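You operate a simulated robot arm through the tools that you are given. There is no shell and no other tool. Be economical: measure what you need, move in short steps, check, and stop when the job is done.

You are at the controls of a simulated two-armed robot. One attempt, no reset.

JOB
Take the tea towel from the table top and hang it over the radiator rail.

Only the result counts: the job must be done as asked and must still hold three seconds after the hand-in. Knocking over, shifting, dropping, spilling or breaking anything else fails it. Flat cloth is picked up by pressing the open fingertips on it (5 to 10 N) and closing them slowly along it; thin cloth reads only 2 to 8 mm in the jaws.

ROBOT AND FRAMES
Two 7-joint arms with two-finger parallel grippers on one trunk, on a base that drives. Base frame: it is fixed to the floor where the robot stands at the start and does not move with it; the origin is under the middle of the robot, x ahead of it, y to its left, z up; the surface under the hand at the start is at about z = 0.75. Lengths are in m, angles in degrees, forces in N, time in s.
The left shoulder is at the start at [0.05, 0.165, 1.03], the right one opposite. With the tool pointing down near the work surface each hand reaches from about 0.24 to 0.7 m from the robot's upright axis, wherever it stands, measured 20 degrees to its own side. Payload 3.91 kg a hand.
The TCP of each hand is the grasp point between the finger pads, 0.03 m short of the fingertips. In the tool frame z runs along the fingers and y along their closing line. The gripper opens to 0.11 m. The fingers are 0.02 m wide and 0.01 m thick; the gripper's body (0.048 by 0.112 m) begins 0.055 m behind the TCP.
Orientation is told as [roll, pitch, yaw] about the base's x, y, z axes, in that order, counted from this pose: with the fingers straight down and closing along the base's y, the tool's x points along the base's -x, its y along +y and its z along -z.

CONTROLS
- The arms move only by the tool jog_arm. It takes "left_moves", "right_moves" or both (then of equal length, played together; a hand with none holds still); each is a list that holds one entry, the list of rows, each a list of 7 numbers: the turn, a rotation vector about the base's x, y, z in degrees, then the shift along the base's x, y, z in m, then the opening, from 0 (shut) to 1 (fully open). In form: [[[ax, ay, az, dx, dy, dz, gripper], ...]]. A call has 1 to 12 rows; each row shifts and turns the commanded pose from where the row before left it. Rows are played at 5 a second. More than 0.05 m and 8.6 degrees between two rows, or a gripper value outside its range, and nothing of the call is played. Where a pose cannot be reached the arm comes as near as it can. A force on the tool above 40 N (or 10 N above the force at the start of the call, whichever is more), or a blocked arm, ends the call early, and 0.2 s more pass. The fingers move at their own pace (about 0.045 m/s each) and stop on an object; they squeeze with about 22 N. The grip force told is the motor's: it shows also when the fingers shut on nothing. Time passes only in rows, and 0.2 s behind the last, so rows that do not move let the fingers close. The reply holds the time, the measured pose of the TCP, the force on the tool along the base axes, the opening and the grip force, in the units named above and with some noise, with the torque about the TCP (base axes, N m) and any sound that the robot's microphone picked up.
- Cameras (640 x 400 px; columns grow to the right, rows downward): "scene" is now at [0.1153, -0.0165, 1.1993]; the picture's right is [-0.21, -0.98, 0.00], its down [-0.56, 0.12, -0.82] and it looks along [0.80, -0.17, -0.57] (base axes); focal length 272 px, centre (320, 200). "left" rides on the left gripper at [0.072, -0.017, -0.103] in its tool frame; the picture's right is [0.23, 0.97, 0.00], its down [-0.76, 0.18, -0.62] and it looks along [-0.61, 0.14, 0.78] (tool axes); focal length 222 px, centre (320, 200). "right" rides on the right gripper at [0.072, 0.017, -0.103] in its tool frame; the picture's right is [-0.23, 0.97, 0.00], its down [-0.76, -0.18, -0.62] and it looks along [-0.61, -0.14, 0.78] (tool axes); focal length 222 px, centre (320, 200). There is no depth. A picture from a camera that has moved, and an enlarged one, comes with that camera's place and axes in the base frame and with its lens.
- capture(camera): a new picture of that camera. The clock stands still meanwhile.
- raise_lower(by): slides the trunk up (or, below 0, down) by that many m; the arms and the scene camera ride with it, the base frame stays. It gives what a move gives, with no picture.
- roll_base(legs): drives the robot by 1 to 6 legs, each [ahead, left, turn to the left] in m, m and degrees, along the robot's own axes; the way and the turn of a leg run together, so that a leg with both is an arc; at most 1.5 m and 180 degrees a leg. The arms and the cameras ride along, it lands a little off, and it stops where it bumps. It gives what a move gives.
- aim_head(pan, tilt): turns the head with the scene camera to pan (to the left, within 80 degrees either way) and tilt (down, from -29 to 69), counted from straight ahead of the robot. It gives what a move gives.
- enlarge(camera, box): a new picture of the part [left, top, right, bottom] of that camera's present view, enlarged. The clock stands still meanwhile.
- close_job(): hands the job in; it is judged then, once.

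Work in short steps. Places have to be worked out from the pictures, the camera data and where the tool is seen: move nearer, look again, correct. Check each grasp and each placing, and mend what went wrong. You have 120 turns and 108 pictures in all, those below and enlarged ones among them. Open the grippers and draw the arms clear of the work before you hand the job in, unless the task says otherwise; then end with one line.

The tools are called after ">>>" by a JSON object that holds its "op" and its "data". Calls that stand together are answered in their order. jog_arm: Moves the arms, as the interface text tells. Its arguments: {"type":"object","properties":{"left_moves":{"type":"array","items":{"type":"array","items":{"type":"array","items":{"type":"number"}}}},"right_moves":{"type":"array","items":{"type":"array","items":{"type":"array","items":{"type":"number"}}}}},"required":[]} The other tools are called the same way: raise_lower (by) slides the trunk up or down; roll_base (legs) drives the base; aim_head (pan, tilt) turns the head that bears the scene camera; capture (camera) takes a picture; enlarge (camera, box) takes an enlarged picture of a part of a camera's view; close_job () hands the job in.

At the start:

```text
clock: 0.0
left_position: [0.5479, 0.1783, 0.8897]
left_orientation: [0.0, 0.0, 0.1]
left_ft_force: [0.0, 0.2, -0.3]
left_wrist_torque: [0.03, -0.01, -0.02]
left_grip_width: 0.1103
left_grasp_force: 0.0
right_position: [0.5278, -0.2328, 0.9786]
right_orientation: [0.0, 0.0, 0.0]
right_ft_force: [1.1, 0.3, -1.0]
right_wrist_torque: [-0.01, 0.0, 0.0]
right_grip_width: 0.1101
right_grasp_force: 0.0
trunk travel left (down, up): [-0.25, 0.253]
robot x, y, heading: [0.0028, -0.0049, 0.1]
head pan, tilt: [-11.9, 35.0]
```

scene: 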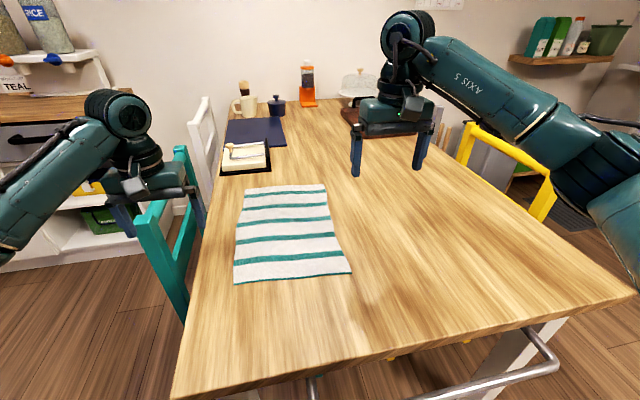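
right: 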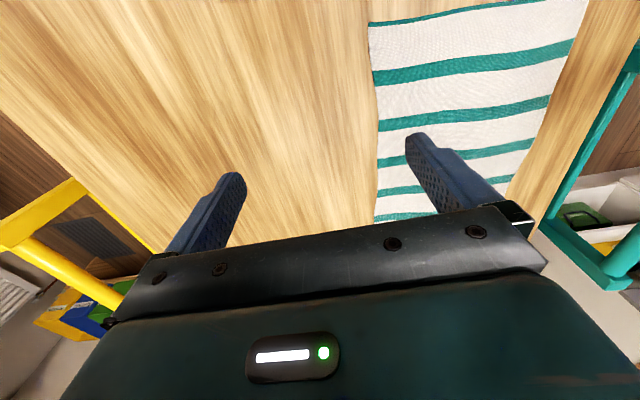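
left: 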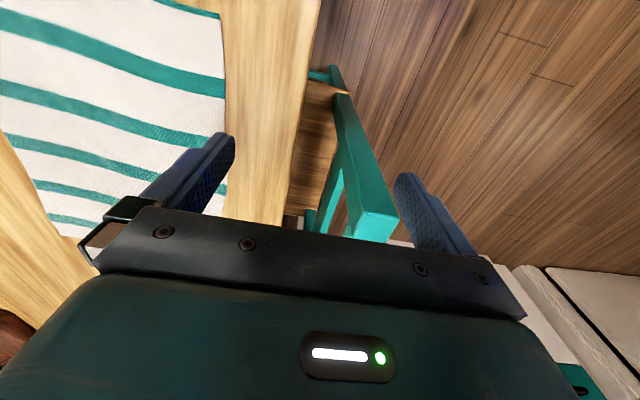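

The towel lies on the table in front of me; I don't see the radiator rail yet, so I look around.

>>> {"op": "aim_head", "data": {"pan": -70, "tilt": 30}}

>>> {"op": "capture", "data": {"camera": "scene"}}

>>> {"op": "aim_head", "data": {"pan": 70, "tilt": 30}}

>>> {"op": "capture", "data": {"camera": "scene"}}

>>> {"op": "aim_head", "data": {"pan": 0, "tilt": 55}}

>>> {"op": "capture", "data": {"camera": "scene"}}

```text
clock: 1.3
left_position: [0.5488, 0.1791, 0.8895]
left_orientation: [0.0, 0.0, -0.1]
left_ft_force: [0.6, 0.4, -0.8]
left_wrist_torque: [0.04, -0.01, 0.02]
left_grip_width: 0.11
left_grasp_force: 0.0
right_position: [0.5268, -0.2323, 0.9793]
right_orientation: [0.0, 0.1, 0.0]
right_ft_force: [-0.7, -0.1, 0.0]
right_wrist_torque: [-0.01, 0.01, 0.02]
right_grip_width: 0.1099
right_grasp_force: 0.0
trunk travel left (down, up): [-0.25, 0.253]
robot x, y, heading: [-0.001, -0.0025, 0.0]
head pan, tilt: [-70.0, 30.0]
```

```text
104 pictures are left
camera scene: at [0.0601, -0.0833, 1.207], right [-0.94, -0.34, 0.0], down [-0.17, 0.47, -0.87], along [0.3, -0.81, -0.5], focal length 272 px, centre (320, 200)
```

scene: 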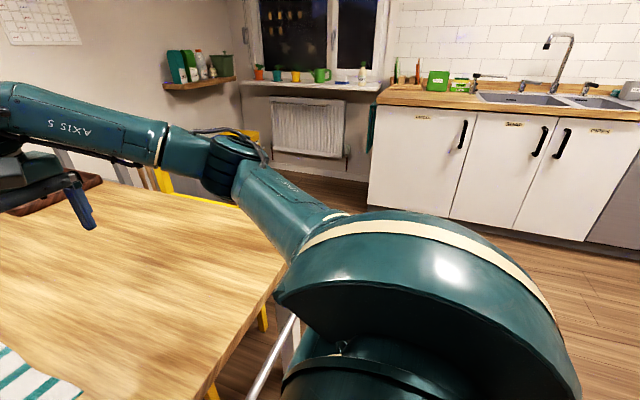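

```text
clock: 3.5
left_position: [0.5489, 0.1791, 0.8911]
left_orientation: [-0.1, 0.0, 0.0]
left_ft_force: [-0.1, 1.0, 0.1]
left_wrist_torque: [-0.01, -0.01, 0.01]
left_grip_width: 0.1099
left_grasp_force: 0.1
right_position: [0.5281, -0.2313, 0.9796]
right_orientation: [0.0, 0.0, -0.1]
right_ft_force: [-0.2, 0.8, -0.2]
right_wrist_torque: [-0.01, -0.03, 0.01]
right_grip_width: 0.1101
right_grasp_force: 0.1
trunk travel left (down, up): [-0.25, 0.253]
robot x, y, heading: [0.0044, 0.001, -0.1]
head pan, tilt: [70.0, 30.0]
```

```text
103 pictures are left
camera scene: at [0.0601, 0.0867, 1.2071], right [0.94, -0.34, 0.0], down [-0.17, -0.47, -0.87], along [0.3, 0.81, -0.5], focal length 272 px, centre (320, 200)
```

scene: 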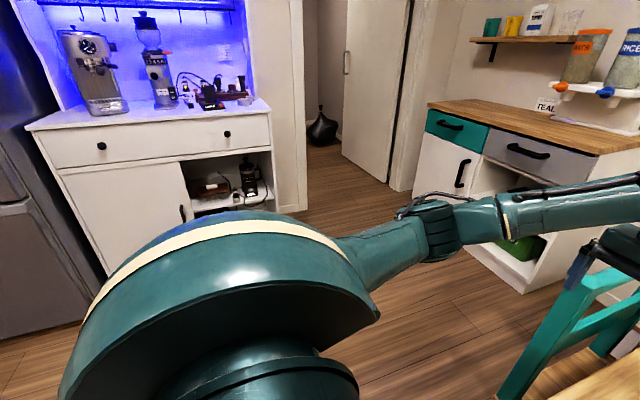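

```text
clock: 4.9
left_position: [0.5484, 0.179, 0.8886]
left_orientation: [0.1, 0.0, 0.0]
left_ft_force: [-0.1, 0.0, -0.6]
left_wrist_torque: [-0.01, -0.01, 0.03]
left_grip_width: 0.1099
left_grasp_force: 0.0
right_position: [0.528, -0.2333, 0.9791]
right_orientation: [0.1, 0.0, 0.1]
right_ft_force: [0.2, -0.4, 0.5]
right_wrist_torque: [0.0, -0.01, 0.0]
right_grip_width: 0.1098
right_grasp_force: 0.0
trunk travel left (down, up): [-0.25, 0.253]
robot x, y, heading: [0.0012, 0.0011, 0.1]
head pan, tilt: [0.0, 55.0]
```

```text
102 pictures are left
camera scene: at [0.1012, 0.0018, 1.171], right [0.0, -1.0, 0.0], down [-0.82, 0.0, -0.57], along [0.57, 0.0, -0.82], focal length 272 px, centre (320, 200)
```

scene: 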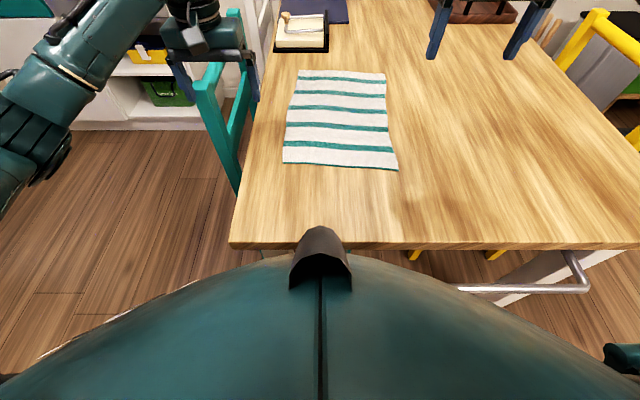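

There's a radiator under the window on the right, and a chrome tube at the near table end. I enlarge both.

>>> {"op": "enlarge", "data": {"camera": "scene", "box": [400, 230, 640, 380]}}

>>> {"op": "aim_head", "data": {"pan": -60, "tilt": 20}}

>>> {"op": "enlarge", "data": {"camera": "scene", "box": [200, 50, 400, 240]}}

>>> {"op": "aim_head", "data": {"pan": -40, "tilt": 65}}

>>> {"op": "capture", "data": {"camera": "scene"}}

```text
2.67 times, centred on (520, 305) of scene
camera zoom: at [0.1012, 0.0018, 1.171], right [0.0, -1.0, 0.0], down [-0.82, 0.0, -0.57], along [0.57, 0.0, -0.82], focal length 725 px, centre (-213, -80)
```

zoom: 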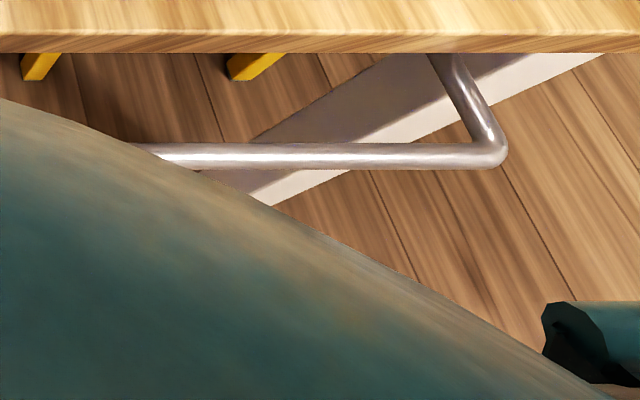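

```text
clock: 6.2
left_position: [0.5482, 0.1795, 0.8899]
left_orientation: [-0.1, -0.1, 0.0]
left_ft_force: [0.0, -0.2, 0.0]
left_wrist_torque: [-0.02, -0.02, 0.0]
left_grip_width: 0.1098
left_grasp_force: 0.1
right_position: [0.5279, -0.2318, 0.9776]
right_orientation: [0.0, 0.0, -0.1]
right_ft_force: [0.4, -0.7, 0.0]
right_wrist_torque: [-0.03, -0.04, 0.0]
right_grip_width: 0.1102
right_grasp_force: 0.2
trunk travel left (down, up): [-0.25, 0.253]
robot x, y, heading: [-0.0017, -0.0013, -0.0]
head pan, tilt: [-60.0, 20.0]
```

```text
2.11 times, centred on (300, 145) of scene
camera zoom: at [0.0757, -0.0789, 1.2231], right [-0.87, -0.5, 0.0], down [-0.17, 0.3, -0.94], along [0.47, -0.81, -0.34], focal length 572 px, centre (362, 316)
```

zoom: 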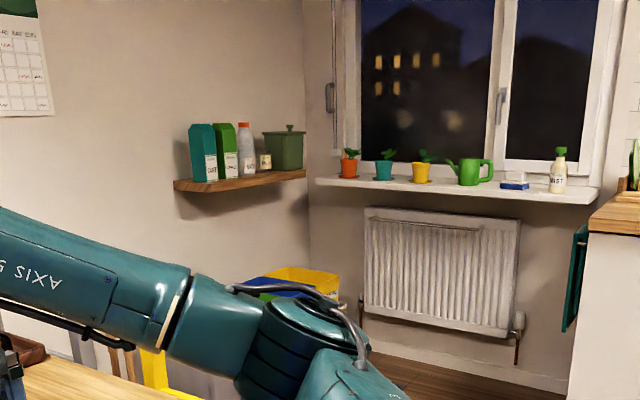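

```text
clock: 7.3
left_position: [0.5481, 0.1782, 0.8898]
left_orientation: [0.0, -0.1, -0.1]
left_ft_force: [-0.2, -0.4, 0.3]
left_wrist_torque: [0.02, 0.0, 0.0]
left_grip_width: 0.1098
left_grasp_force: 0.0
right_position: [0.5283, -0.2323, 0.9791]
right_orientation: [0.0, 0.0, 0.1]
right_ft_force: [-0.2, 0.1, -0.5]
right_wrist_torque: [0.01, 0.01, 0.01]
right_grip_width: 0.1101
right_grasp_force: 0.1
trunk travel left (down, up): [-0.25, 0.253]
robot x, y, heading: [-0.0015, -0.0007, -0.1]
head pan, tilt: [-40.0, 65.0]
```

```text
99 pictures are left
camera scene: at [0.0756, -0.0374, 1.1594], right [-0.64, -0.77, 0.0], down [-0.69, 0.58, -0.42], along [0.32, -0.27, -0.91], focal length 272 px, centre (320, 200)
```

scene: 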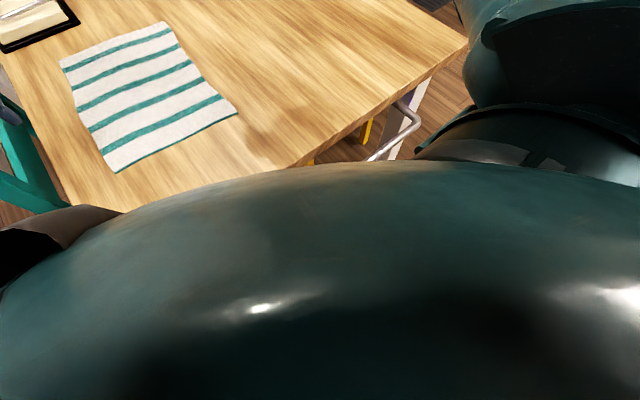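

The radiator under the window seems to carry a thin rail near its top; I zoom in closely.

>>> {"op": "aim_head", "data": {"pan": -60, "tilt": 20}}

>>> {"op": "enlarge", "data": {"camera": "scene", "box": [290, 100, 390, 180]}}

>>> {"op": "capture", "data": {"camera": "scene"}}

```text
clock: 8.5
left_position: [0.5479, 0.1797, 0.8908]
left_orientation: [0.0, 0.1, 0.0]
left_ft_force: [0.8, 0.1, 0.3]
left_wrist_torque: [-0.01, -0.01, 0.0]
left_grip_width: 0.11
left_grasp_force: 0.1
right_position: [0.5281, -0.2322, 0.9792]
right_orientation: [-0.1, -0.1, -0.1]
right_ft_force: [-0.5, 0.6, -0.1]
right_wrist_torque: [0.0, 0.01, 0.02]
right_grip_width: 0.11
right_grasp_force: 0.1
trunk travel left (down, up): [-0.25, 0.253]
robot x, y, heading: [-0.001, 0.0045, -0.1]
head pan, tilt: [-60.0, 20.0]
```

```text
5.00 times, centred on (340, 140) of scene
camera zoom: at [0.0757, -0.0789, 1.223], right [-0.87, -0.5, 0.0], down [-0.17, 0.3, -0.94], along [0.47, -0.81, -0.34], focal length 1359 px, centre (220, 500)
```

zoom: 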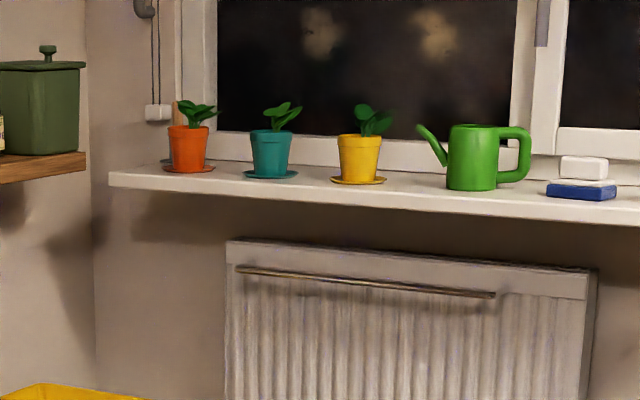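

```text
97 pictures are left
camera scene: at [0.0757, -0.0789, 1.223], right [-0.87, -0.5, 0.0], down [-0.17, 0.3, -0.94], along [0.47, -0.81, -0.34], focal length 272 px, centre (320, 200)
```

scene: 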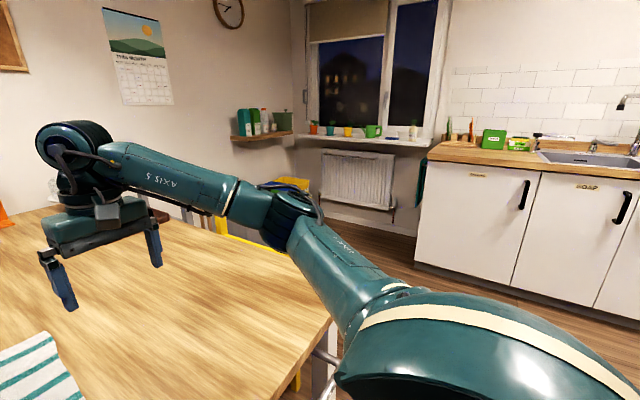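

The radiator has a rail at about x 0.9–1.47, y −2.55, z 0.71, and the towel spans x 0.48–0.84, y 0.07 to −0.17. Plan: pinch a ridge across the towel about 12 cm from its far edge with both hands (fingers closing along x), carry it, drape the far flap behind the rail. First turn the hands and test the reach above the towel.

>>> {"op": "jog_arm", "data": {"left_moves": [[[0, 0, -8.2, 0.005, -0.012, 0.01, 1], [0, 0, -8.2, 0.014, -0.012, 0.006, 1], [0, 0, -8.2, 0.014, -0.012, 0.004, 1], [0, 0, -8.2, 0.014, -0.012, 0.004, 1], [0, 0, -8.2, 0.014, -0.012, 0.004, 1], [0, 0, -8.2, 0.014, -0.012, 0.004, 1], [0, 0, -8.2, 0.014, -0.012, 0.004, 1], [0, 0, -8.2, 0.014, -0.012, 0.002, 1], [0, 0, -8.2, 0.014, -0.012, 0.002, 1], [0, 0, -8.2, 0.014, -0.012, 0, 1], [0, 0, -8, 0.014, -0.012, 0, 1], [0, 0, 0, 0, 0, 0, 1]]], "right_moves": [[[0, 0, 8.2, 0.005, 0.007, -0.004, 1], [0, 0, 8.2, 0.014, 0.007, -0.004, 1], [0, 0, 8.2, 0.014, 0.007, -0.004, 1], [0, 0, 8.2, 0.014, 0.007, -0.004, 1], [0, 0, 8.2, 0.014, 0.007, -0.004, 1], [0, 0, 8.2, 0.014, 0.007, -0.004, 1], [0, 0, 8.2, 0.014, 0.007, -0.004, 1], [0, 0, 8.2, 0.014, 0.007, -0.004, 1], [0, 0, 8.2, 0.014, 0.007, -0.004, 1], [0, 0, 8.2, 0.014, 0.007, -0.004, 1], [0, 0, 8, 0.014, 0.007, -0.004, 1], [0, 0, 0, 0, 0, 0, 1]]]}}

>>> {"op": "aim_head", "data": {"pan": 0, "tilt": 45}}

>>> {"op": "capture", "data": {"camera": "scene"}}

>>> {"op": "capture", "data": {"camera": "left"}}

```text
clock: 11.1
left_position: [0.6337, 0.0717, 0.9288]
left_orientation: [0.1, 0.0, -84.7]
left_ft_force: [1.0, 0.0, 0.4]
left_wrist_torque: [-0.03, -0.01, -0.02]
left_grip_width: 0.11
left_grasp_force: 0.1
left hand out of reach, approached as far as the arm can: row 8, 9, 10, 11
right_position: [0.5653, -0.2079, 0.9655]
right_orientation: [0.0, 0.1, 27.2]
right_ft_force: [0.1, -0.1, -0.1]
right_wrist_torque: [-0.04, 0.03, 0.01]
right_grip_width: 0.1103
right_grasp_force: 0.0
right hand out of reach, approached as far as the arm can: row 4, 5, 6, 7, 8, 9, 10, 11
trunk travel left (down, up): [-0.25, 0.253]
robot x, y, heading: [-0.0012, -0.0007, -0.1]
head pan, tilt: [-60.0, 20.0]
```

```text
clock: 12.4
left_position: [0.6338, 0.0717, 0.9272]
left_orientation: [0.1, 0.0, -84.5]
left_ft_force: [0.4, -0.2, 0.6]
left_wrist_torque: [0.05, -0.01, 0.02]
left_grip_width: 0.1097
left_grasp_force: 0.1
right_position: [0.5665, -0.2093, 0.9663]
right_orientation: [0.0, 0.0, 27.4]
right_ft_force: [-0.7, -0.2, 0.2]
right_wrist_torque: [0.03, -0.02, -0.01]
right_grip_width: 0.11
right_grasp_force: 0.1
trunk travel left (down, up): [-0.25, 0.253]
robot x, y, heading: [-0.0015, -0.0027, -0.1]
head pan, tilt: [0.0, 45.0]
```

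```text
96 pictures are left
camera scene: at [0.1104, 0.0016, 1.1845], right [0.0, -1.0, 0.0], down [-0.71, 0.0, -0.71], along [0.71, 0.0, -0.71], focal length 272 px, centre (320, 200)
```

scene: 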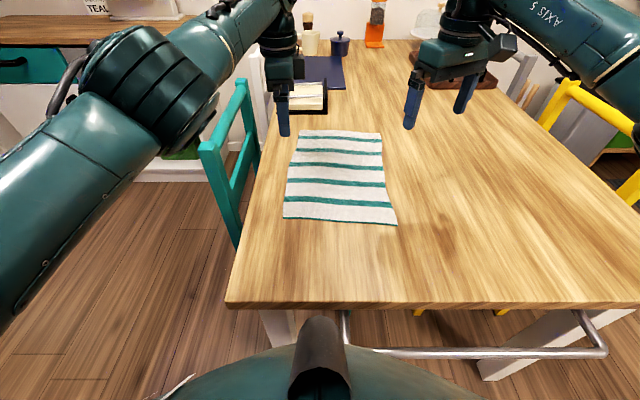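

```text
95 pictures are left
camera left: at [0.6097, 0.1436, 1.0307], right [0.95, 0.32, 0.0], down [0.25, -0.74, 0.62], along [0.2, -0.59, -0.78], focal length 222 px, centre (320, 200)
```

left: 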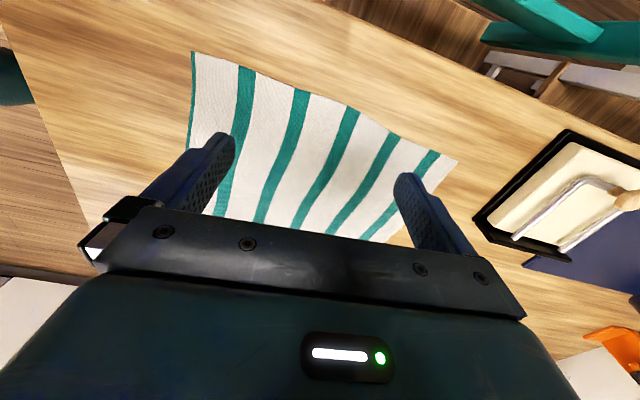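

The far reach is limited to x≈0.63, so I'll first drag the towel about 0.14 m towards me with the left hand (the table edge is near x 0.29). I move the left hand above the near part of the towel and right hand back aside.

>>> {"op": "jog_arm", "data": {"left_moves": [[[0, 0, -0.9, -0.017, -0.018, -0.005, 0.5], [0, 0, -0.9, -0.017, -0.018, -0.018, 0.5], [0, 0, -0.9, -0.017, -0.018, -0.018, 0.5], [0, 0, -0.9, -0.017, -0.018, -0.018, 0.5], [0, 0, -0.9, -0.017, -0.018, -0.018, 0.5], [0, 0, -0.9, -0.017, -0.018, -0.018, 0.5], [0, 0, 0, 0, 0, 0, 0.5]]], "right_moves": [[[0, 0, 8, -0.01, -0.02, 0, 1], [0, 0, 8, -0.01, -0.02, 0, 1], [0, 0, 8, -0.01, -0.02, 0, 1], [0, 0, 8, -0.01, -0.02, 0, 1], [0, 0, 8, -0.01, 0, 0, 1], [0, 0, 8, -0.01, 0, 0, 1], [0, 0, 8, 0, 0, 0, 1]]]}}

>>> {"op": "capture", "data": {"camera": "scene"}}

>>> {"op": "capture", "data": {"camera": "left"}}

```text
clock: 14.0
left_position: [0.6055, -0.0247, 0.8535]
left_orientation: [0.0, -0.1, -89.9]
left_ft_force: [0.3, -0.6, 0.0]
left_wrist_torque: [-0.01, -0.02, -0.02]
left_grip_width: 0.0552
left_grasp_force: 0.1
left hand out of reach, approached as far as the arm can: row 1, 2, 3, 4, 5, 6
right_position: [0.5555, -0.2152, 0.965]
right_orientation: [-0.1, 0.1, 31.3]
right_ft_force: [0.0, 1.4, -0.7]
right_wrist_torque: [-0.01, 0.02, 0.02]
right_grip_width: 0.1101
right_grasp_force: 0.0
right hand out of reach, approached as far as the arm can: row 1, 2, 3, 4, 5, 6, 7
trunk travel left (down, up): [-0.25, 0.253]
robot x, y, heading: [0.0019, 0.0018, 0.0]
head pan, tilt: [0.0, 45.0]
```

```text
94 pictures are left
camera scene: at [0.1103, 0.0016, 1.1845], right [0.0, -1.0, 0.0], down [-0.71, 0.0, -0.71], along [0.71, 0.0, -0.71], focal length 272 px, centre (320, 200)
```

scene: 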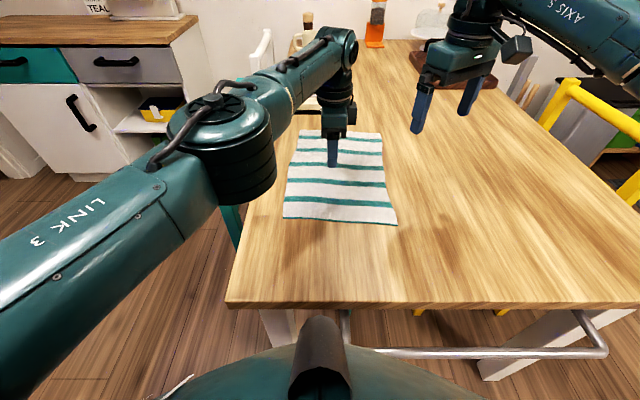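

```text
93 pictures are left
camera left: at [0.5872, 0.0472, 0.9553], right [0.97, 0.23, 0.0], down [0.18, -0.76, 0.62], along [0.14, -0.61, -0.78], focal length 222 px, centre (320, 200)
```

left: 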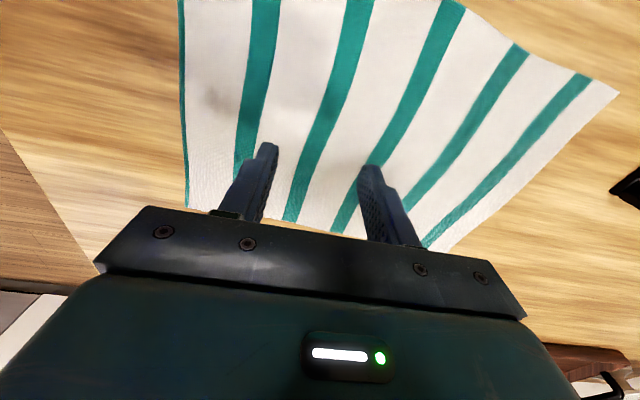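

Both arms hit joint limits in these turn directions. I test the opposite yaw on the right hand, and pull the left hand closer.

>>> {"op": "jog_arm", "data": {"left_moves": [[[0, 0, 8, 0, 0, 0, 0.5], [0, 0, 8, -0.01, 0, 0, 0.5], [0, 0, 8, -0.01, 0, 0, 0.5], [0, 0, 8, -0.01, 0, 0, 0.5], [0, 0, 8, -0.01, 0, 0, 0.5], [0, 0, 8, -0.01, 0, 0, 0.5], [0, 0, 8, -0.01, 0, 0, 0.5], [0, 0, 8, -0.01, 0, 0, 0.5], [0, 0, 8, -0.01, 0, 0, 0.5], [0, 0, 8, -0.01, 0, 0, 0.5], [0, 0, 8, 0, 0, 0, 0.5], [0, 0, 0, 0, 0, 0, 0.5]]], "right_moves": [[[0, 0, -8, 0, 0, 0, 1], [0, 0, -8, -0.008, 0, 0, 1], [0, 0, -8, -0.008, 0, 0, 1], [0, 0, -8, -0.008, 0, 0, 1], [0, 0, -8, -0.008, 0, 0, 1], [0, 0, -8, -0.008, 0, 0, 1], [0, 0, -8, -0.008, 0, 0, 1], [0, 0, -8, 0, 0, 0, 1], [0, 0, -8, 0, 0, 0, 1], [0, 0, -8, 0, 0, 0, 1], [0, 0, -8, 0, 0, 0, 1], [0, 0, -8, 0, 0, 0, 1]]]}}

```text
clock: 16.6
left_position: [0.6046, -0.0257, 0.8541]
left_orientation: [0.0, 0.0, -1.7]
left_ft_force: [-0.4, -0.2, 0.1]
left_wrist_torque: [0.03, -0.02, -0.02]
left_grip_width: 0.0548
left_grasp_force: 0.0
left hand out of reach, approached as far as the arm can: row 2, 3, 4, 5, 6, 7, 8, 9, 10
right_position: [0.5072, -0.2156, 0.9661]
right_orientation: [0.0, 0.0, -64.8]
right_ft_force: [0.7, -0.2, 0.1]
right_wrist_torque: [0.0, -0.01, 0.01]
right_grip_width: 0.1101
right_grasp_force: 0.2
trunk travel left (down, up): [-0.25, 0.253]
robot x, y, heading: [0.0023, 0.0011, 0.0]
head pan, tilt: [0.0, 45.0]
```

The right hand turns freely to negative yaw. The left is stuck from going inward in x at this crossed pose; I move it outwards and test again.

>>> {"op": "jog_arm", "data": {"left_moves": [[[0, 0, 0, 0, 0.02, 0.01, 0.5], [0, 0, 0, 0, 0.03, 0.01, 0.5], [0, 0, 0, 0, 0.03, 0.01, 0.5], [0, 0, 0, 0, 0.03, 0, 0.5], [0, 0, 0, 0, 0.03, 0, 0.5], [0, 0, 0, -0.02, 0.02, 0, 0.5], [0, 0, 0, -0.02, 0, 0, 0.5], [0, 0, 0, -0.02, 0, 0, 0.5], [0, 0, 0, -0.02, 0, 0, 0.5], [0, 0, 0, 0, 0, 0, 0.5]]], "right_moves": [[[0, 0, -8, 0, 0, 0, 1], [0, 0, -8, 0, 0, 0, 1], [0, 0, -8, 0, 0, 0, 1], [0, 0, 0, 0.01, 0.01, 0, 1], [0, 0, 0, 0.01, 0.01, 0, 1], [0, 0, 0, 0.01, 0.01, 0, 1], [0, 0, 0, 0.01, 0.01, 0, 1], [0, 0, 0, 0.01, 0.01, 0, 1], [0, 0, 0, 0.01, 0, 0, 1], [0, 0, 0, 0.01, 0, 0, 1]]]}}

>>> {"op": "capture", "data": {"camera": "scene"}}

```text
clock: 18.8
left_position: [0.5246, 0.136, 0.8857]
left_orientation: [0.0, 0.0, -1.9]
left_ft_force: [-0.4, 0.2, -0.1]
left_wrist_torque: [-0.02, 0.01, 0.0]
left_grip_width: 0.055
left_grasp_force: 0.0
right_position: [0.5778, -0.165, 0.9659]
right_orientation: [0.0, -0.1, -88.7]
right_ft_force: [0.9, -0.1, 0.9]
right_wrist_torque: [-0.01, -0.01, -0.01]
right_grip_width: 0.1099
right_grasp_force: 0.0
trunk travel left (down, up): [-0.25, 0.253]
robot x, y, heading: [-0.0003, -0.0012, -0.2]
head pan, tilt: [0.0, 45.0]
```

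```text
92 pictures are left
camera scene: at [0.1105, 0.0017, 1.1844], right [0.0, -1.0, 0.0], down [-0.71, 0.0, -0.71], along [0.71, 0.0, -0.71], focal length 272 px, centre (320, 200)
```

scene: 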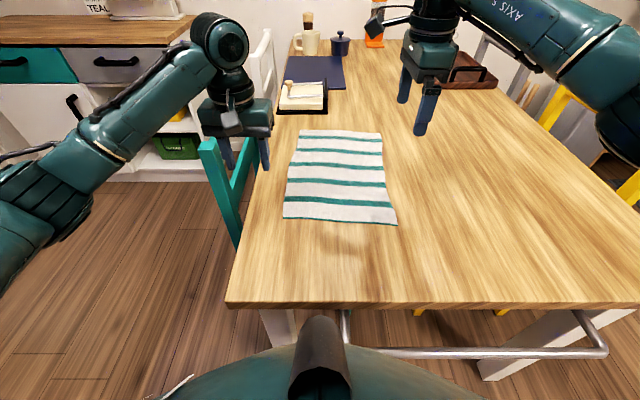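

Right hand at yaw −89 works. I turn the left to +90 (the mirror) and bring both over the towel.

>>> {"op": "jog_arm", "data": {"left_moves": [[[0, 0, 8.3, 0, 0, 0.005, 0.5], [0, 0, 8.3, 0, 0, 0.005, 0.5], [0, 0, 8.3, 0, 0, 0.005, 0.5], [0, 0, 8.3, 0, 0, 0.005, 0.5], [0, 0, 8.3, 0, 0, 0.005, 0.5], [0, 0, 8.3, 0, -0.005, 0.005, 0.5], [0, 0, 8.3, 0, -0.01, 0, 0.5], [0, 0, 8.3, 0, -0.01, 0, 0.5], [0, 0, 8.3, 0, -0.01, 0, 0.5], [0, 0, 8.3, 0, -0.01, 0, 0.5], [0, 0, 8.3, 0, -0.01, 0, 0.5], [0, 0, 0, 0, -0.01, 0, 0.5]]], "right_moves": [[[0, 0, 0, -0.005, 0, -0.008, 0.5], [0, 0, 0, -0.005, 0, -0.008, 0.5], [0, 0, 0, -0.005, 0, -0.008, 0.5], [0, 0, 0, -0.005, 0, -0.008, 0.5], [0, 0, 0, -0.005, 0, -0.008, 0.5], [0, 0, 0, -0.005, 0, -0.008, 0.5], [0, 0, 0, -0.005, 0, -0.008, 0.5], [0, 0, 0, -0.005, 0, -0.008, 0.5], [0, 0, 0, -0.005, 0.01, -0.008, 0.5], [0, 0, 0, -0.005, 0.01, -0.008, 0.5], [0, 0, 0, 0, 0.01, 0, 0.5], [0, 0, 0, 0, 0, 0, 0.5]]]}}

>>> {"op": "capture", "data": {"camera": "scene"}}

>>> {"op": "capture", "data": {"camera": "right"}}

```text
clock: 21.4
left_position: [0.5242, 0.0694, 0.9144]
left_orientation: [0.1, 0.0, 89.5]
left_ft_force: [0.1, 1.0, 0.1]
left_wrist_torque: [-0.01, -0.01, 0.02]
left_grip_width: 0.0552
left_grasp_force: 0.1
right_position: [0.5273, -0.1341, 0.8852]
right_orientation: [0.0, 0.0, -88.7]
right_ft_force: [-0.2, -0.5, 0.2]
right_wrist_torque: [-0.03, -0.01, 0.0]
right_grip_width: 0.0549
right_grasp_force: 0.1
trunk travel left (down, up): [-0.25, 0.253]
robot x, y, heading: [-0.0038, -0.0011, -0.1]
head pan, tilt: [0.0, 45.0]
```

```text
91 pictures are left
camera scene: at [0.1104, 0.0016, 1.1844], right [0.0, -1.0, 0.0], down [-0.71, 0.0, -0.71], along [0.71, 0.0, -0.71], focal length 272 px, centre (320, 200)
```

scene: 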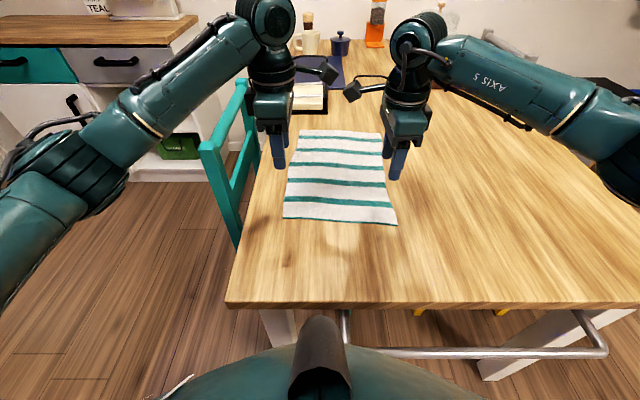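

```text
90 pictures are left
camera right: at [0.5431, -0.0609, 0.9884], right [0.98, -0.21, 0.0], down [-0.16, -0.77, 0.62], along [-0.13, -0.61, -0.78], focal length 222 px, centre (320, 200)
```

right: 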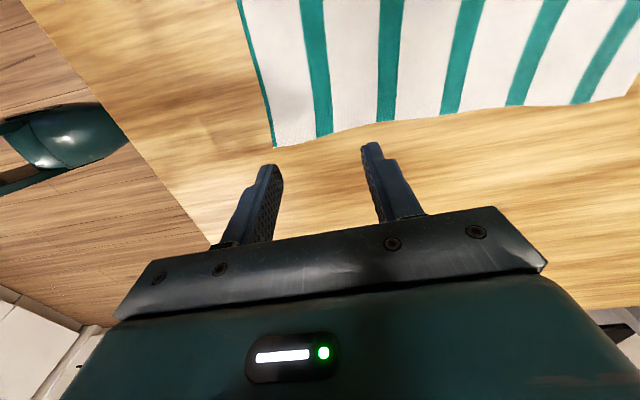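

Both hands mirror well now. Check how far out in x they reach at this yaw above the towel.

>>> {"op": "jog_arm", "data": {"left_moves": [[[0, 0, 0, 0.018, -0.004, -0.006, 0.5], [0, 0, 0, 0.018, -0.004, -0.006, 0.5], [0, 0, 0, 0.018, -0.004, -0.006, 0.5], [0, 0, 0, 0.018, -0.004, -0.006, 0.5], [0, 0, 0, 0.018, -0.004, -0.006, 0.5], [0, 0, 0, 0.018, -0.004, -0.006, 0.5], [0, 0, 0, 0.018, -0.004, -0.006, 0.5], [0, 0, 0, 0.018, -0.004, -0.006, 0.5], [0, 0, 0, 0.018, -0.004, -0.006, 0.5], [0, 0, 0, 0.018, -0.004, -0.006, 0.5], [0, 0, 0, 0, 0, 0, 0.5]]], "right_moves": [[[0, 0, 0, 0.018, -0.002, -0.003, 0.5], [0, 0, 0, 0.018, -0.002, -0.003, 0.5], [0, 0, 0, 0.018, -0.002, -0.003, 0.5], [0, 0, 0, 0.018, -0.002, -0.003, 0.5], [0, 0, 0, 0.018, -0.002, -0.003, 0.5], [0, 0, 0, 0.018, -0.002, -0.003, 0.5], [0, 0, 0, 0.018, -0.002, -0.003, 0.5], [0, 0, 0, 0.018, -0.002, -0.003, 0.5], [0, 0, 0, 0.018, 0, -0.003, 0.5], [0, 0, 0, 0.018, 0, -0.003, 0.5], [0, 0, 0, 0, 0, 0, 0.5]]]}}

```text
clock: 23.8
left_position: [0.6318, 0.0459, 0.8774]
left_orientation: [0.0, 0.0, 89.4]
left_ft_force: [0.6, 0.8, -0.9]
left_wrist_torque: [-0.01, 0.0, 0.0]
left_grip_width: 0.0549
left_grasp_force: 0.0
left hand out of reach, approached as far as the arm can: row 7, 8, 9, 10
right_position: [0.6557, -0.153, 0.8623]
right_orientation: [0.0, 0.0, -88.7]
right_ft_force: [0.0, 0.7, -0.6]
right_wrist_torque: [-0.03, 0.04, -0.03]
right_grip_width: 0.0551
right_grasp_force: 0.1
right hand out of reach, approached as far as the arm can: row 8, 9, 10
trunk travel left (down, up): [-0.25, 0.253]
robot x, y, heading: [-0.0006, -0.0, -0.0]
head pan, tilt: [0.0, 45.0]
```

Reach ends at about x 0.63–0.65, so I drag the towel: go to its near edge (x≈0.51) with both hands, just above the cloth.

>>> {"op": "jog_arm", "data": {"left_moves": [[[0, 0, 0, -0.02, -0.002, 0, 0.45], [0, 0, 0, -0.02, -0.002, -0.01, 0.45], [0, 0, 0, -0.02, -0.002, -0.016, 0.45], [0, 0, 0, -0.02, -0.002, -0.016, 0.45], [0, 0, 0, -0.02, -0.002, -0.016, 0.45], [0, 0, 0, -0.02, -0.003, -0.016, 0.45], [0, 0, 0, -0.002, -0.003, 0, 0.45], [0, 0, 0, 0, 0, 0, 0.45]]], "right_moves": [[[0, 0, 0, -0.023, 0.003, 0, 0.45], [0, 0, 0, -0.023, 0.003, -0.01, 0.45], [0, 0, 0, -0.023, 0.003, -0.013, 0.45], [0, 0, 0, -0.023, 0.003, -0.013, 0.45], [0, 0, 0, -0.023, 0.003, -0.013, 0.45], [0, 0, 0, -0.023, 0, -0.012, 0.45], [0, 0, 0, -0.007, 0, 0, 0.45], [0, 0, 0, 0, 0, 0, 0.45]]]}}

>>> {"op": "capture", "data": {"camera": "right"}}

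>>> {"op": "capture", "data": {"camera": "left"}}

```text
clock: 25.0
left_position: [0.5354, 0.0376, 0.8254]
left_orientation: [0.0, -0.1, 89.3]
left_ft_force: [-1.0, 0.8, 0.7]
left_wrist_torque: [-0.25, -0.09, -0.05]
left_grip_width: 0.0495
left_grasp_force: 0.0
right_position: [0.5511, -0.1469, 0.8137]
right_orientation: [-0.2, -0.6, -90.4]
right_ft_force: [1.4, -0.4, -0.6]
right_wrist_torque: [0.1, 0.12, -0.14]
right_grip_width: 0.0495
right_grasp_force: 0.0
trunk travel left (down, up): [-0.25, 0.253]
robot x, y, heading: [-0.0011, -0.0006, 0.1]
head pan, tilt: [0.0, 45.0]
stopped in row 5 (left hand): the force on the tool passed its limit at 44 N (the readings are from after the stop); the commanded pose is now the measured one
```

```text
89 pictures are left
camera right: at [0.5677, -0.0728, 0.9166], right [0.97, -0.23, 0.0], down [-0.18, -0.75, 0.63], along [-0.15, -0.61, -0.78], focal length 222 px, centre (320, 200)
```

right: 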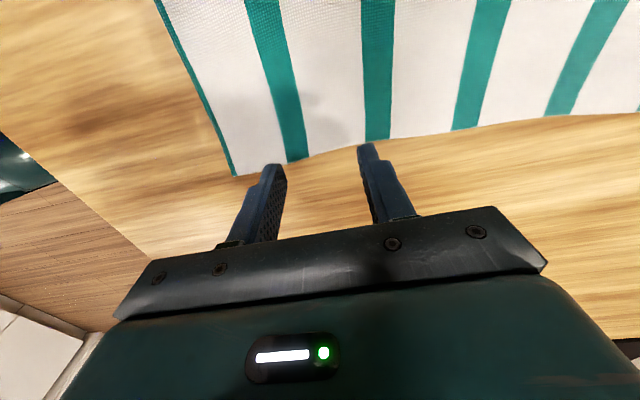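

```text
88 pictures are left
camera left: at [0.551, -0.0353, 0.9276], right [-0.98, -0.22, 0.0], down [-0.17, 0.76, 0.62], along [-0.14, 0.61, -0.78], focal length 222 px, centre (320, 200)
```

left: 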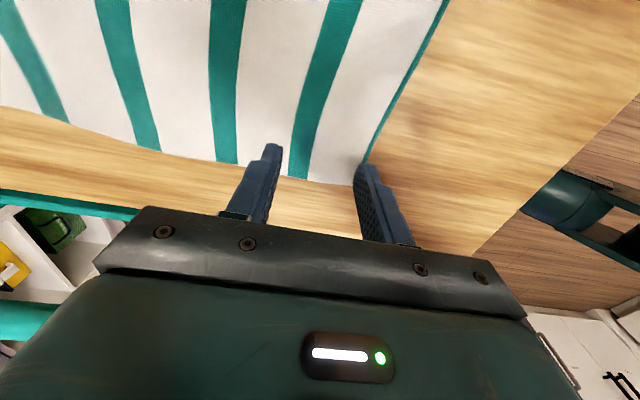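

The two hands' camera stalks touched at 0.18 m spacing; I'll keep ≥0.2 m. Corrected: left to y 0.055, right to −0.150, at x 0.515, just above the cloth.

>>> {"op": "jog_arm", "data": {"left_moves": [[[0, 0, -2, 0, 0.009, 0, 0.45], [0, 0, -2, -0.01, 0.009, 0, 0.45], [0, 0, 0, -0.01, 0, -0.01, 0.45], [0, 0, 0, 0, 0, -0.015, 0.45], [0, 0, 0, 0, 0, 0, 0.45]]], "right_moves": [[[0, 0, -1, 0, -0.002, 0, 0.45], [0, 0.6, -1, -0.018, -0.001, 0, 0.45], [0, 0, 0, -0.018, 0, -0.004, 0.45], [0, 0, 0, 0, 0, -0.01, 0.45], [0, 0, 0, 0, 0, 0, 0.45]]]}}

```text
clock: 26.2
left_position: [0.5158, 0.0553, 0.8002]
left_orientation: [0.0, 0.0, 85.3]
left_ft_force: [-0.2, 0.1, 0.7]
left_wrist_torque: [-0.02, 0.0, 0.0]
left_grip_width: 0.0494
left_grasp_force: 0.0
right_position: [0.5129, -0.1502, 0.7996]
right_orientation: [-0.8, -0.6, -92.3]
right_ft_force: [0.0, -0.1, 0.6]
right_wrist_torque: [0.0, 0.0, -0.01]
right_grip_width: 0.0496
right_grasp_force: 0.1
trunk travel left (down, up): [-0.25, 0.253]
robot x, y, heading: [-0.0014, 0.0003, 0.1]
head pan, tilt: [0.0, 45.0]
```

Now I press down in small steps watching the force.

>>> {"op": "jog_arm", "data": {"left_moves": [[[0, 0, 0, 0, 0, -0.008, 0.45], [0, 0, 0, 0, 0, -0.006, 0.45], [0, 0, 0, 0, 0, -0.003, 0.45], [0, 0, 0, 0, 0, 0, 0.45]]], "right_moves": [[[0.8, 0, 0, 0, 0, -0.008, 0.45], [0, 0.6, 0, 0, 0, -0.006, 0.45], [0, 0, 0, 0, 0, -0.003, 0.45], [0, 0, 0, 0, 0, 0, 0.45]]]}}

```text
clock: 27.2
left_position: [0.5152, 0.0543, 0.7827]
left_orientation: [0.1, 0.0, 85.4]
left_ft_force: [-0.5, -0.3, -0.8]
left_wrist_torque: [-0.01, 0.01, 0.03]
left_grip_width: 0.0492
left_grasp_force: 0.1
right_position: [0.5135, -0.1496, 0.7835]
right_orientation: [-1.5, 0.2, -92.2]
right_ft_force: [-0.1, 0.5, 1.2]
right_wrist_torque: [-0.02, -0.03, 0.0]
right_grip_width: 0.0495
right_grasp_force: 0.0
trunk travel left (down, up): [-0.25, 0.253]
robot x, y, heading: [-0.0022, -0.0006, 0.0]
head pan, tilt: [0.0, 45.0]
```

>>> {"op": "jog_arm", "data": {"left_moves": [[[0, 0, 0, 0, 0, -0.002, 0.45], [0, 0, 0, 0, 0, -0.002, 0.45], [0, 0, 0, 0, 0, 0, 0.45]]], "right_moves": [[[-1.5, 0, 0, 0, 0, -0.002, 0.45], [0, 0, 0, 0, 0, -0.002, 0.45], [0, 0, 0, 0, 0, 0, 0.45]]]}}

```text
clock: 28.0
left_position: [0.514, 0.0547, 0.7816]
left_orientation: [-0.1, 0.1, 85.4]
left_ft_force: [1.3, -1.4, 9.8]
left_wrist_torque: [-0.02, 0.11, 0.04]
left_grip_width: 0.0485
left_grasp_force: 0.1
right_position: [0.513, -0.1503, 0.7829]
right_orientation: [-1.1, -1.2, -92.4]
right_ft_force: [-0.9, -0.2, 11.9]
right_wrist_torque: [-0.03, -0.4, -0.02]
right_grip_width: 0.0492
right_grasp_force: 0.1
trunk travel left (down, up): [-0.25, 0.253]
robot x, y, heading: [0.0005, 0.0013, 0.2]
head pan, tilt: [0.0, 45.0]
```

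Contact at about 10–12 N on both. Closing slowly.

>>> {"op": "jog_arm", "data": {"left_moves": [[[0, 0, 0, 0, 0, 0, 0.4], [0, 0, 0, 0, 0, 0, 0.35], [0, 0, 0, 0, 0, 0, 0.3], [0, 0, 0, 0, 0, 0, 0.25], [0, 0, 0, 0, 0, 0, 0.2], [0, 0, 0, 0, 0, 0, 0.15], [0, 0, 0, 0, 0, 0, 0.1], [0, 0, 0, 0, 0, 0, 0.05], [0, 0, 0, 0, 0, 0, 0], [0, 0, 0, 0, 0, 0, 0]]], "right_moves": [[[0, 0, 0, 0, 0, 0, 0.4], [0, 0, 0, 0, 0, 0, 0.35], [0, 0, 0, 0, 0, 0, 0.3], [0, 0, 0, 0, 0, 0, 0.25], [0, 0, 0, 0, 0, 0, 0.2], [0, 0, 0, 0, 0, 0, 0.15], [0, 0, 0, 0, 0, 0, 0.1], [0, 0, 0, 0, 0, 0, 0.05], [0, 0, 0, 0, 0, 0, 0], [0, 0, 0, 0, 0, 0, 0]]]}}

>>> {"op": "capture", "data": {"camera": "scene"}}

>>> {"op": "capture", "data": {"camera": "right"}}

```text
clock: 30.2
left_position: [0.515, 0.0544, 0.782]
left_orientation: [-0.1, 0.0, 85.4]
left_ft_force: [3.0, -0.7, 17.0]
left_wrist_torque: [-0.06, -0.09, -0.05]
left_grip_width: 0.0024
left_grasp_force: 21.7
right_position: [0.5122, -0.1492, 0.7805]
right_orientation: [-1.2, -1.2, -92.3]
right_ft_force: [2.4, 1.4, 17.3]
right_wrist_torque: [0.06, -0.15, 0.0]
right_grip_width: 0.0031
right_grasp_force: 22.1
trunk travel left (down, up): [-0.25, 0.253]
robot x, y, heading: [0.0056, -0.0003, 0.2]
head pan, tilt: [0.0, 45.0]
```

```text
87 pictures are left
camera scene: at [0.1081, 0.0019, 1.1848], right [0.0, -1.0, 0.0], down [-0.71, 0.0, -0.71], along [0.71, 0.0, -0.71], focal length 272 px, centre (320, 200)
```

scene: 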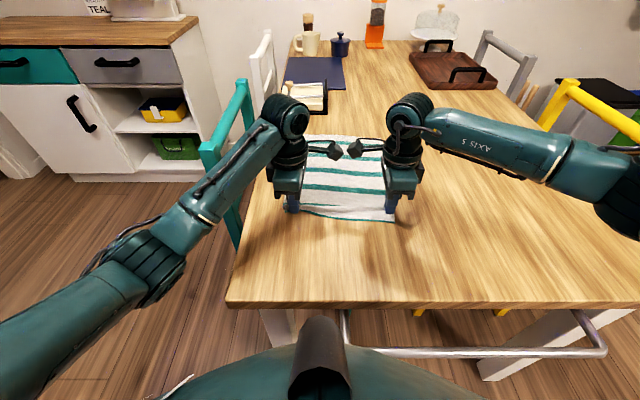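

```text
86 pictures are left
camera right: at [0.5344, -0.0743, 0.8826], right [0.96, -0.27, -0.01], down [-0.2, -0.74, 0.64], along [-0.18, -0.62, -0.77], focal length 222 px, centre (320, 200)
```

right: 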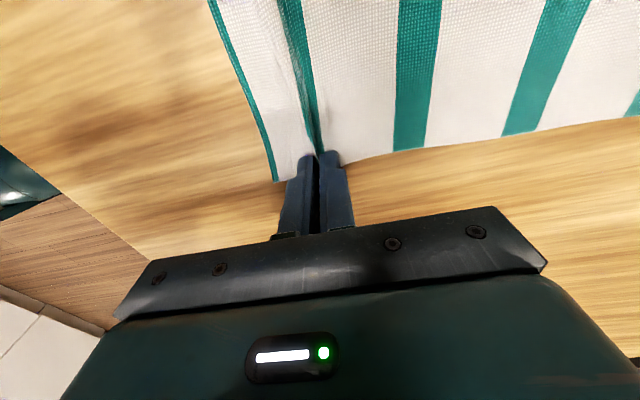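

Both hands hold the cloth (2–3 mm). Lift a few mm and drag 0.13 m towards me.

>>> {"op": "jog_arm", "data": {"left_moves": [[[0, 0, 0, 0, 0, 0.005, 0], [0, 0, 0, -0.013, 0, 0, 0], [0, 0, 0, -0.013, 0, 0, 0], [0, 0, 0, -0.013, 0, 0, 0], [0, 0, 0, -0.013, 0, 0, 0], [0, 0, 0, -0.013, 0, 0, 0], [0, 0, 0, -0.013, 0, 0, 0], [0, 0, 0, -0.013, 0, 0, 0], [0, 0, 0, -0.013, 0, 0, 0], [0, 0, 0, -0.013, 0, 0, 0], [0, 0, 0, -0.013, 0, 0, 0], [0, 0, 0, 0, 0, 0, 0]]], "right_moves": [[[0, 0, 0, 0, 0, 0.005, 0], [0, 0, 0, -0.013, 0, 0, 0], [0, 0, 0, -0.013, 0, 0, 0], [0, 0, 0, -0.013, 0, 0, 0], [0, 0, 0, -0.013, 0, 0, 0], [0, 0, 0, -0.013, 0, 0, 0], [0, 0, 0, -0.013, 0, 0, 0], [0, 0, 0, -0.013, 0, 0, 0], [0, 0, 0, -0.013, 0, 0, 0], [0, 0, 0, -0.013, 0, 0, 0], [0, 0, 0, -0.013, 0, 0, 0], [0, 0, 0, 0, 0, 0, 0]]]}}

>>> {"op": "capture", "data": {"camera": "scene"}}

```text
clock: 32.8
left_position: [0.3857, 0.0544, 0.7848]
left_orientation: [-0.1, -0.1, 85.4]
left_ft_force: [-1.1, -1.1, -0.5]
left_wrist_torque: [-0.03, -0.06, 0.0]
left_grip_width: 0.0025
left_grasp_force: 21.4
right_position: [0.383, -0.1494, 0.7843]
right_orientation: [-1.3, -1.3, -92.4]
right_ft_force: [0.8, 0.0, 0.6]
right_wrist_torque: [0.0, 0.01, -0.01]
right_grip_width: 0.0027
right_grasp_force: 22.2
trunk travel left (down, up): [-0.25, 0.253]
robot x, y, heading: [0.002, -0.0017, -0.1]
head pan, tilt: [0.0, 45.0]
```

```text
85 pictures are left
camera scene: at [0.1104, 0.0017, 1.1844], right [0.0, -1.0, 0.0], down [-0.71, 0.0, -0.71], along [0.71, 0.0, -0.71], focal length 272 px, centre (320, 200)
```

scene: 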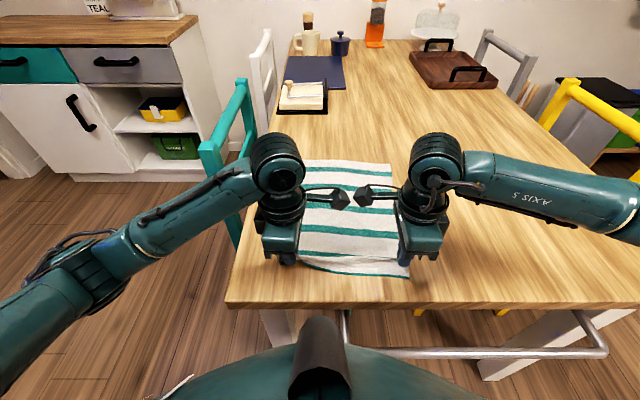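

Drag worked; far edge now about x 0.68. Release and lift, look from above.

>>> {"op": "jog_arm", "data": {"left_moves": [[[0, 0, 0, 0, 0, 0, 0.2], [0, 0, 0, 0, 0, 0, 0.45], [0, 0, 0, 0, 0, 0, 0.45], [0, 0, 0, 0, 0, 0.02, 0.45], [0, 0, 0, 0, 0.01, 0.04, 0.45], [0, 0, 0, 0, 0.02, 0.04, 0.45], [0, 0, 0, 0, 0.04, 0, 0.45], [0, 0, 0, 0, 0.04, 0, 0.45]]], "right_moves": [[[0, 0, 0, 0, 0, 0, 0.2], [0, 0, 0, 0, 0, 0, 0.45], [0, 0, 0, 0, 0, 0, 0.45], [0, 0, 0, 0, 0, 0.02, 0.45], [0, 0, 0, 0, -0.01, 0.04, 0.45], [0, 0, 0, 0, -0.02, 0.04, 0.45], [1.2, 0, 0, 0, -0.04, 0, 0.45], [0, 1.2, 0, 0, -0.04, 0, 0.45]]]}}

>>> {"op": "capture", "data": {"camera": "scene"}}

```text
clock: 34.6
left_position: [0.3849, 0.1651, 0.8827]
left_orientation: [0.2, 0.0, 85.4]
left_ft_force: [0.1, -0.9, 0.8]
left_wrist_torque: [-0.03, -0.01, 0.0]
left_grip_width: 0.0494
left_grasp_force: 0.0
right_position: [0.3869, -0.2602, 0.8857]
right_orientation: [-2.6, -0.1, -92.3]
right_ft_force: [0.3, -0.3, 0.5]
right_wrist_torque: [-0.01, -0.04, 0.01]
right_grip_width: 0.0496
right_grasp_force: 0.1
trunk travel left (down, up): [-0.25, 0.253]
robot x, y, heading: [-0.001, 0.0007, -0.1]
head pan, tilt: [0.0, 45.0]
```

```text
84 pictures are left
camera scene: at [0.1103, 0.0017, 1.1845], right [0.0, -1.0, 0.0], down [-0.71, 0.0, -0.71], along [0.71, 0.0, -0.71], focal length 272 px, centre (320, 200)
```

scene: 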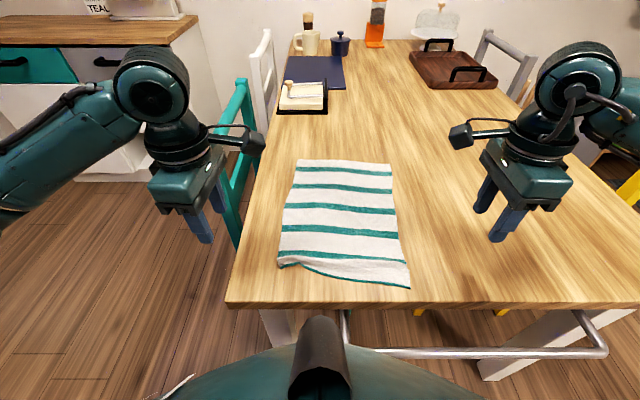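

Towel now spans x≈0.35–0.70 (left) / 0.33–0.68 (right), y≈0.065 to −0.175. I go for the ridge line about 0.125 m from the far edge: left (0.578, 0.050), right (0.552, −0.153).

>>> {"op": "jog_arm", "data": {"left_moves": [[[0, 0, 0, 0.03, 0, 0, 0.45], [0, 0, 0, 0.03, 0, 0, 0.45], [0, 0, 0, 0.03, 0, 0, 0.45], [0, 0, 0, 0.03, -0.02, 0, 0.45], [0, 0, 0, 0.03, -0.03, 0, 0.45], [0, 0, 0, 0.03, -0.03, -0.01, 0.45], [0, 0, 0, 0.013, -0.03, -0.02, 0.45], [0, 0, 0, 0, -0.005, -0.03, 0.45], [0, 0, 0, 0, 0, -0.023, 0.45], [0, 0, 0, 0, 0, 0, 0.45]]], "right_moves": [[[0, 0, 0, 0.03, 0, 0, 0.45], [0, 0, 0, 0.03, 0, 0, 0.45], [0, -2.6, 0, 0.03, 0, 0, 0.45], [0, 0, 0, 0.03, 0.02, 0, 0.45], [0, 0, 0, 0.03, 0.03, 0, 0.45], [0, 0, 0, 0.015, 0.03, -0.01, 0.45], [0, 0, 0, 0, 0.027, -0.02, 0.45], [0, 0, 0, 0, 0, -0.03, 0.45], [0, 0, 0, 0, 0, -0.025, 0.45], [0, 0, 0, 0, 0, 0, 0.45]]]}}

>>> {"op": "capture", "data": {"camera": "right"}}

>>> {"op": "capture", "data": {"camera": "left"}}

```text
clock: 36.8
left_position: [0.5779, 0.048, 0.8003]
left_orientation: [0.0, 0.0, 85.2]
left_ft_force: [0.2, 0.4, -0.4]
left_wrist_torque: [-0.03, 0.03, 0.03]
left_grip_width: 0.0494
left_grasp_force: 0.1
right_position: [0.5488, -0.153, 0.7957]
right_orientation: [0.1, 0.0, -92.2]
right_ft_force: [0.3, 0.7, -0.2]
right_wrist_torque: [0.0, -0.02, 0.03]
right_grip_width: 0.0494
right_grasp_force: 0.1
trunk travel left (down, up): [-0.25, 0.253]
robot x, y, heading: [-0.0013, 0.0006, 0.1]
head pan, tilt: [0.0, 45.0]
```

```text
83 pictures are left
camera right: at [0.568, -0.0794, 0.8992], right [0.96, -0.27, 0.0], down [-0.21, -0.75, 0.62], along [-0.17, -0.6, -0.78], focal length 222 px, centre (320, 200)
```

right: 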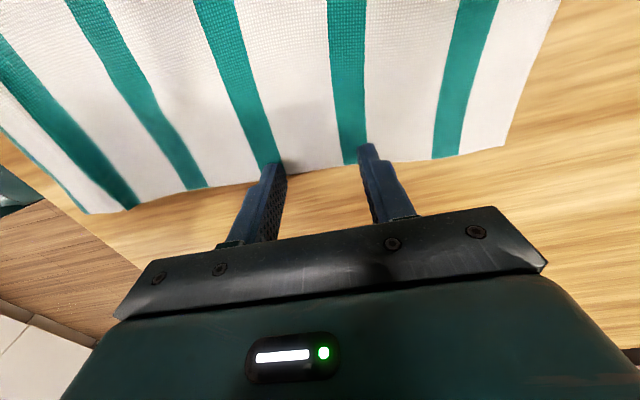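

```text
82 pictures are left
camera left: at [0.5883, -0.0247, 0.9022], right [-0.99, -0.15, 0.0], down [-0.11, 0.77, 0.62], along [-0.09, 0.62, -0.78], focal length 222 px, centre (320, 200)
```

left: 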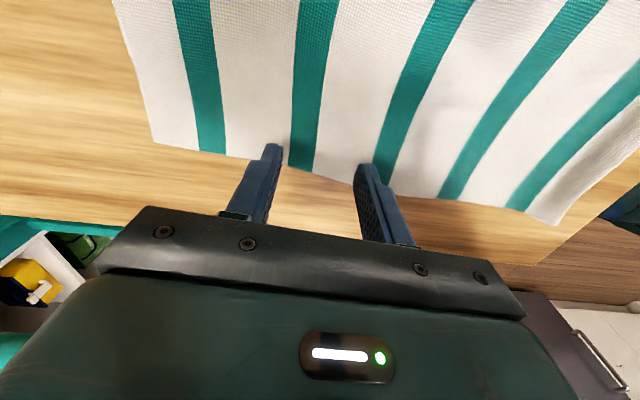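

Right finger sits right at the cloth border; I shift both hands 5 mm to +y, then press down.

>>> {"op": "jog_arm", "data": {"left_moves": [[[0, 0, 0, 0, 0.005, -0.008, 0.45], [0, 0, 0, 0, 0, -0.008, 0.45], [0, 0, 0, 0, 0, -0.004, 0.45], [0, 0, 0, 0, 0, 0, 0.45]]], "right_moves": [[[0, 0, 0, 0.003, 0.005, -0.006, 0.45], [0, 0, 0, 0, 0, -0.006, 0.45], [0, 0, 0, 0, 0, -0.003, 0.45], [0, 0, 0, 0, 0, 0, 0.45]]]}}

```text
clock: 37.8
left_position: [0.5785, 0.053, 0.7827]
left_orientation: [0.0, -0.1, 85.5]
left_ft_force: [0.3, 0.2, 3.1]
left_wrist_torque: [0.03, -0.01, 0.0]
left_grip_width: 0.0494
left_grasp_force: 0.1
right_position: [0.5521, -0.1463, 0.7841]
right_orientation: [0.1, 0.0, -92.3]
right_ft_force: [0.9, 0.2, -0.6]
right_wrist_torque: [0.01, 0.01, -0.01]
right_grip_width: 0.0497
right_grasp_force: 0.0
trunk travel left (down, up): [-0.25, 0.253]
robot x, y, heading: [0.0008, 0.0029, -0.2]
head pan, tilt: [0.0, 45.0]
```

>>> {"op": "jog_arm", "data": {"left_moves": [[[0, 0, 0, 0, 0, -0.002, 0.45], [0, 0, 0, 0, 0, 0, 0.45]]], "right_moves": [[[0, 0, 0, 0, 0, -0.002, 0.45], [0, 0, 0, 0, 0, -0.0015, 0.45]]]}}

```text
clock: 38.4
left_position: [0.5788, 0.0532, 0.7814]
left_orientation: [-0.2, 0.0, 85.2]
left_ft_force: [0.0, 3.3, 16.3]
left_wrist_torque: [0.19, 0.29, -0.01]
left_grip_width: 0.0497
left_grasp_force: 0.3
right_position: [0.5503, -0.1479, 0.7826]
right_orientation: [0.0, -0.1, -92.2]
right_ft_force: [0.5, 0.0, 0.7]
right_wrist_torque: [-0.02, 0.01, 0.02]
right_grip_width: 0.0495
right_grasp_force: 0.0
trunk travel left (down, up): [-0.25, 0.253]
robot x, y, heading: [-0.0019, 0.0012, -0.1]
head pan, tilt: [0.0, 45.0]
```

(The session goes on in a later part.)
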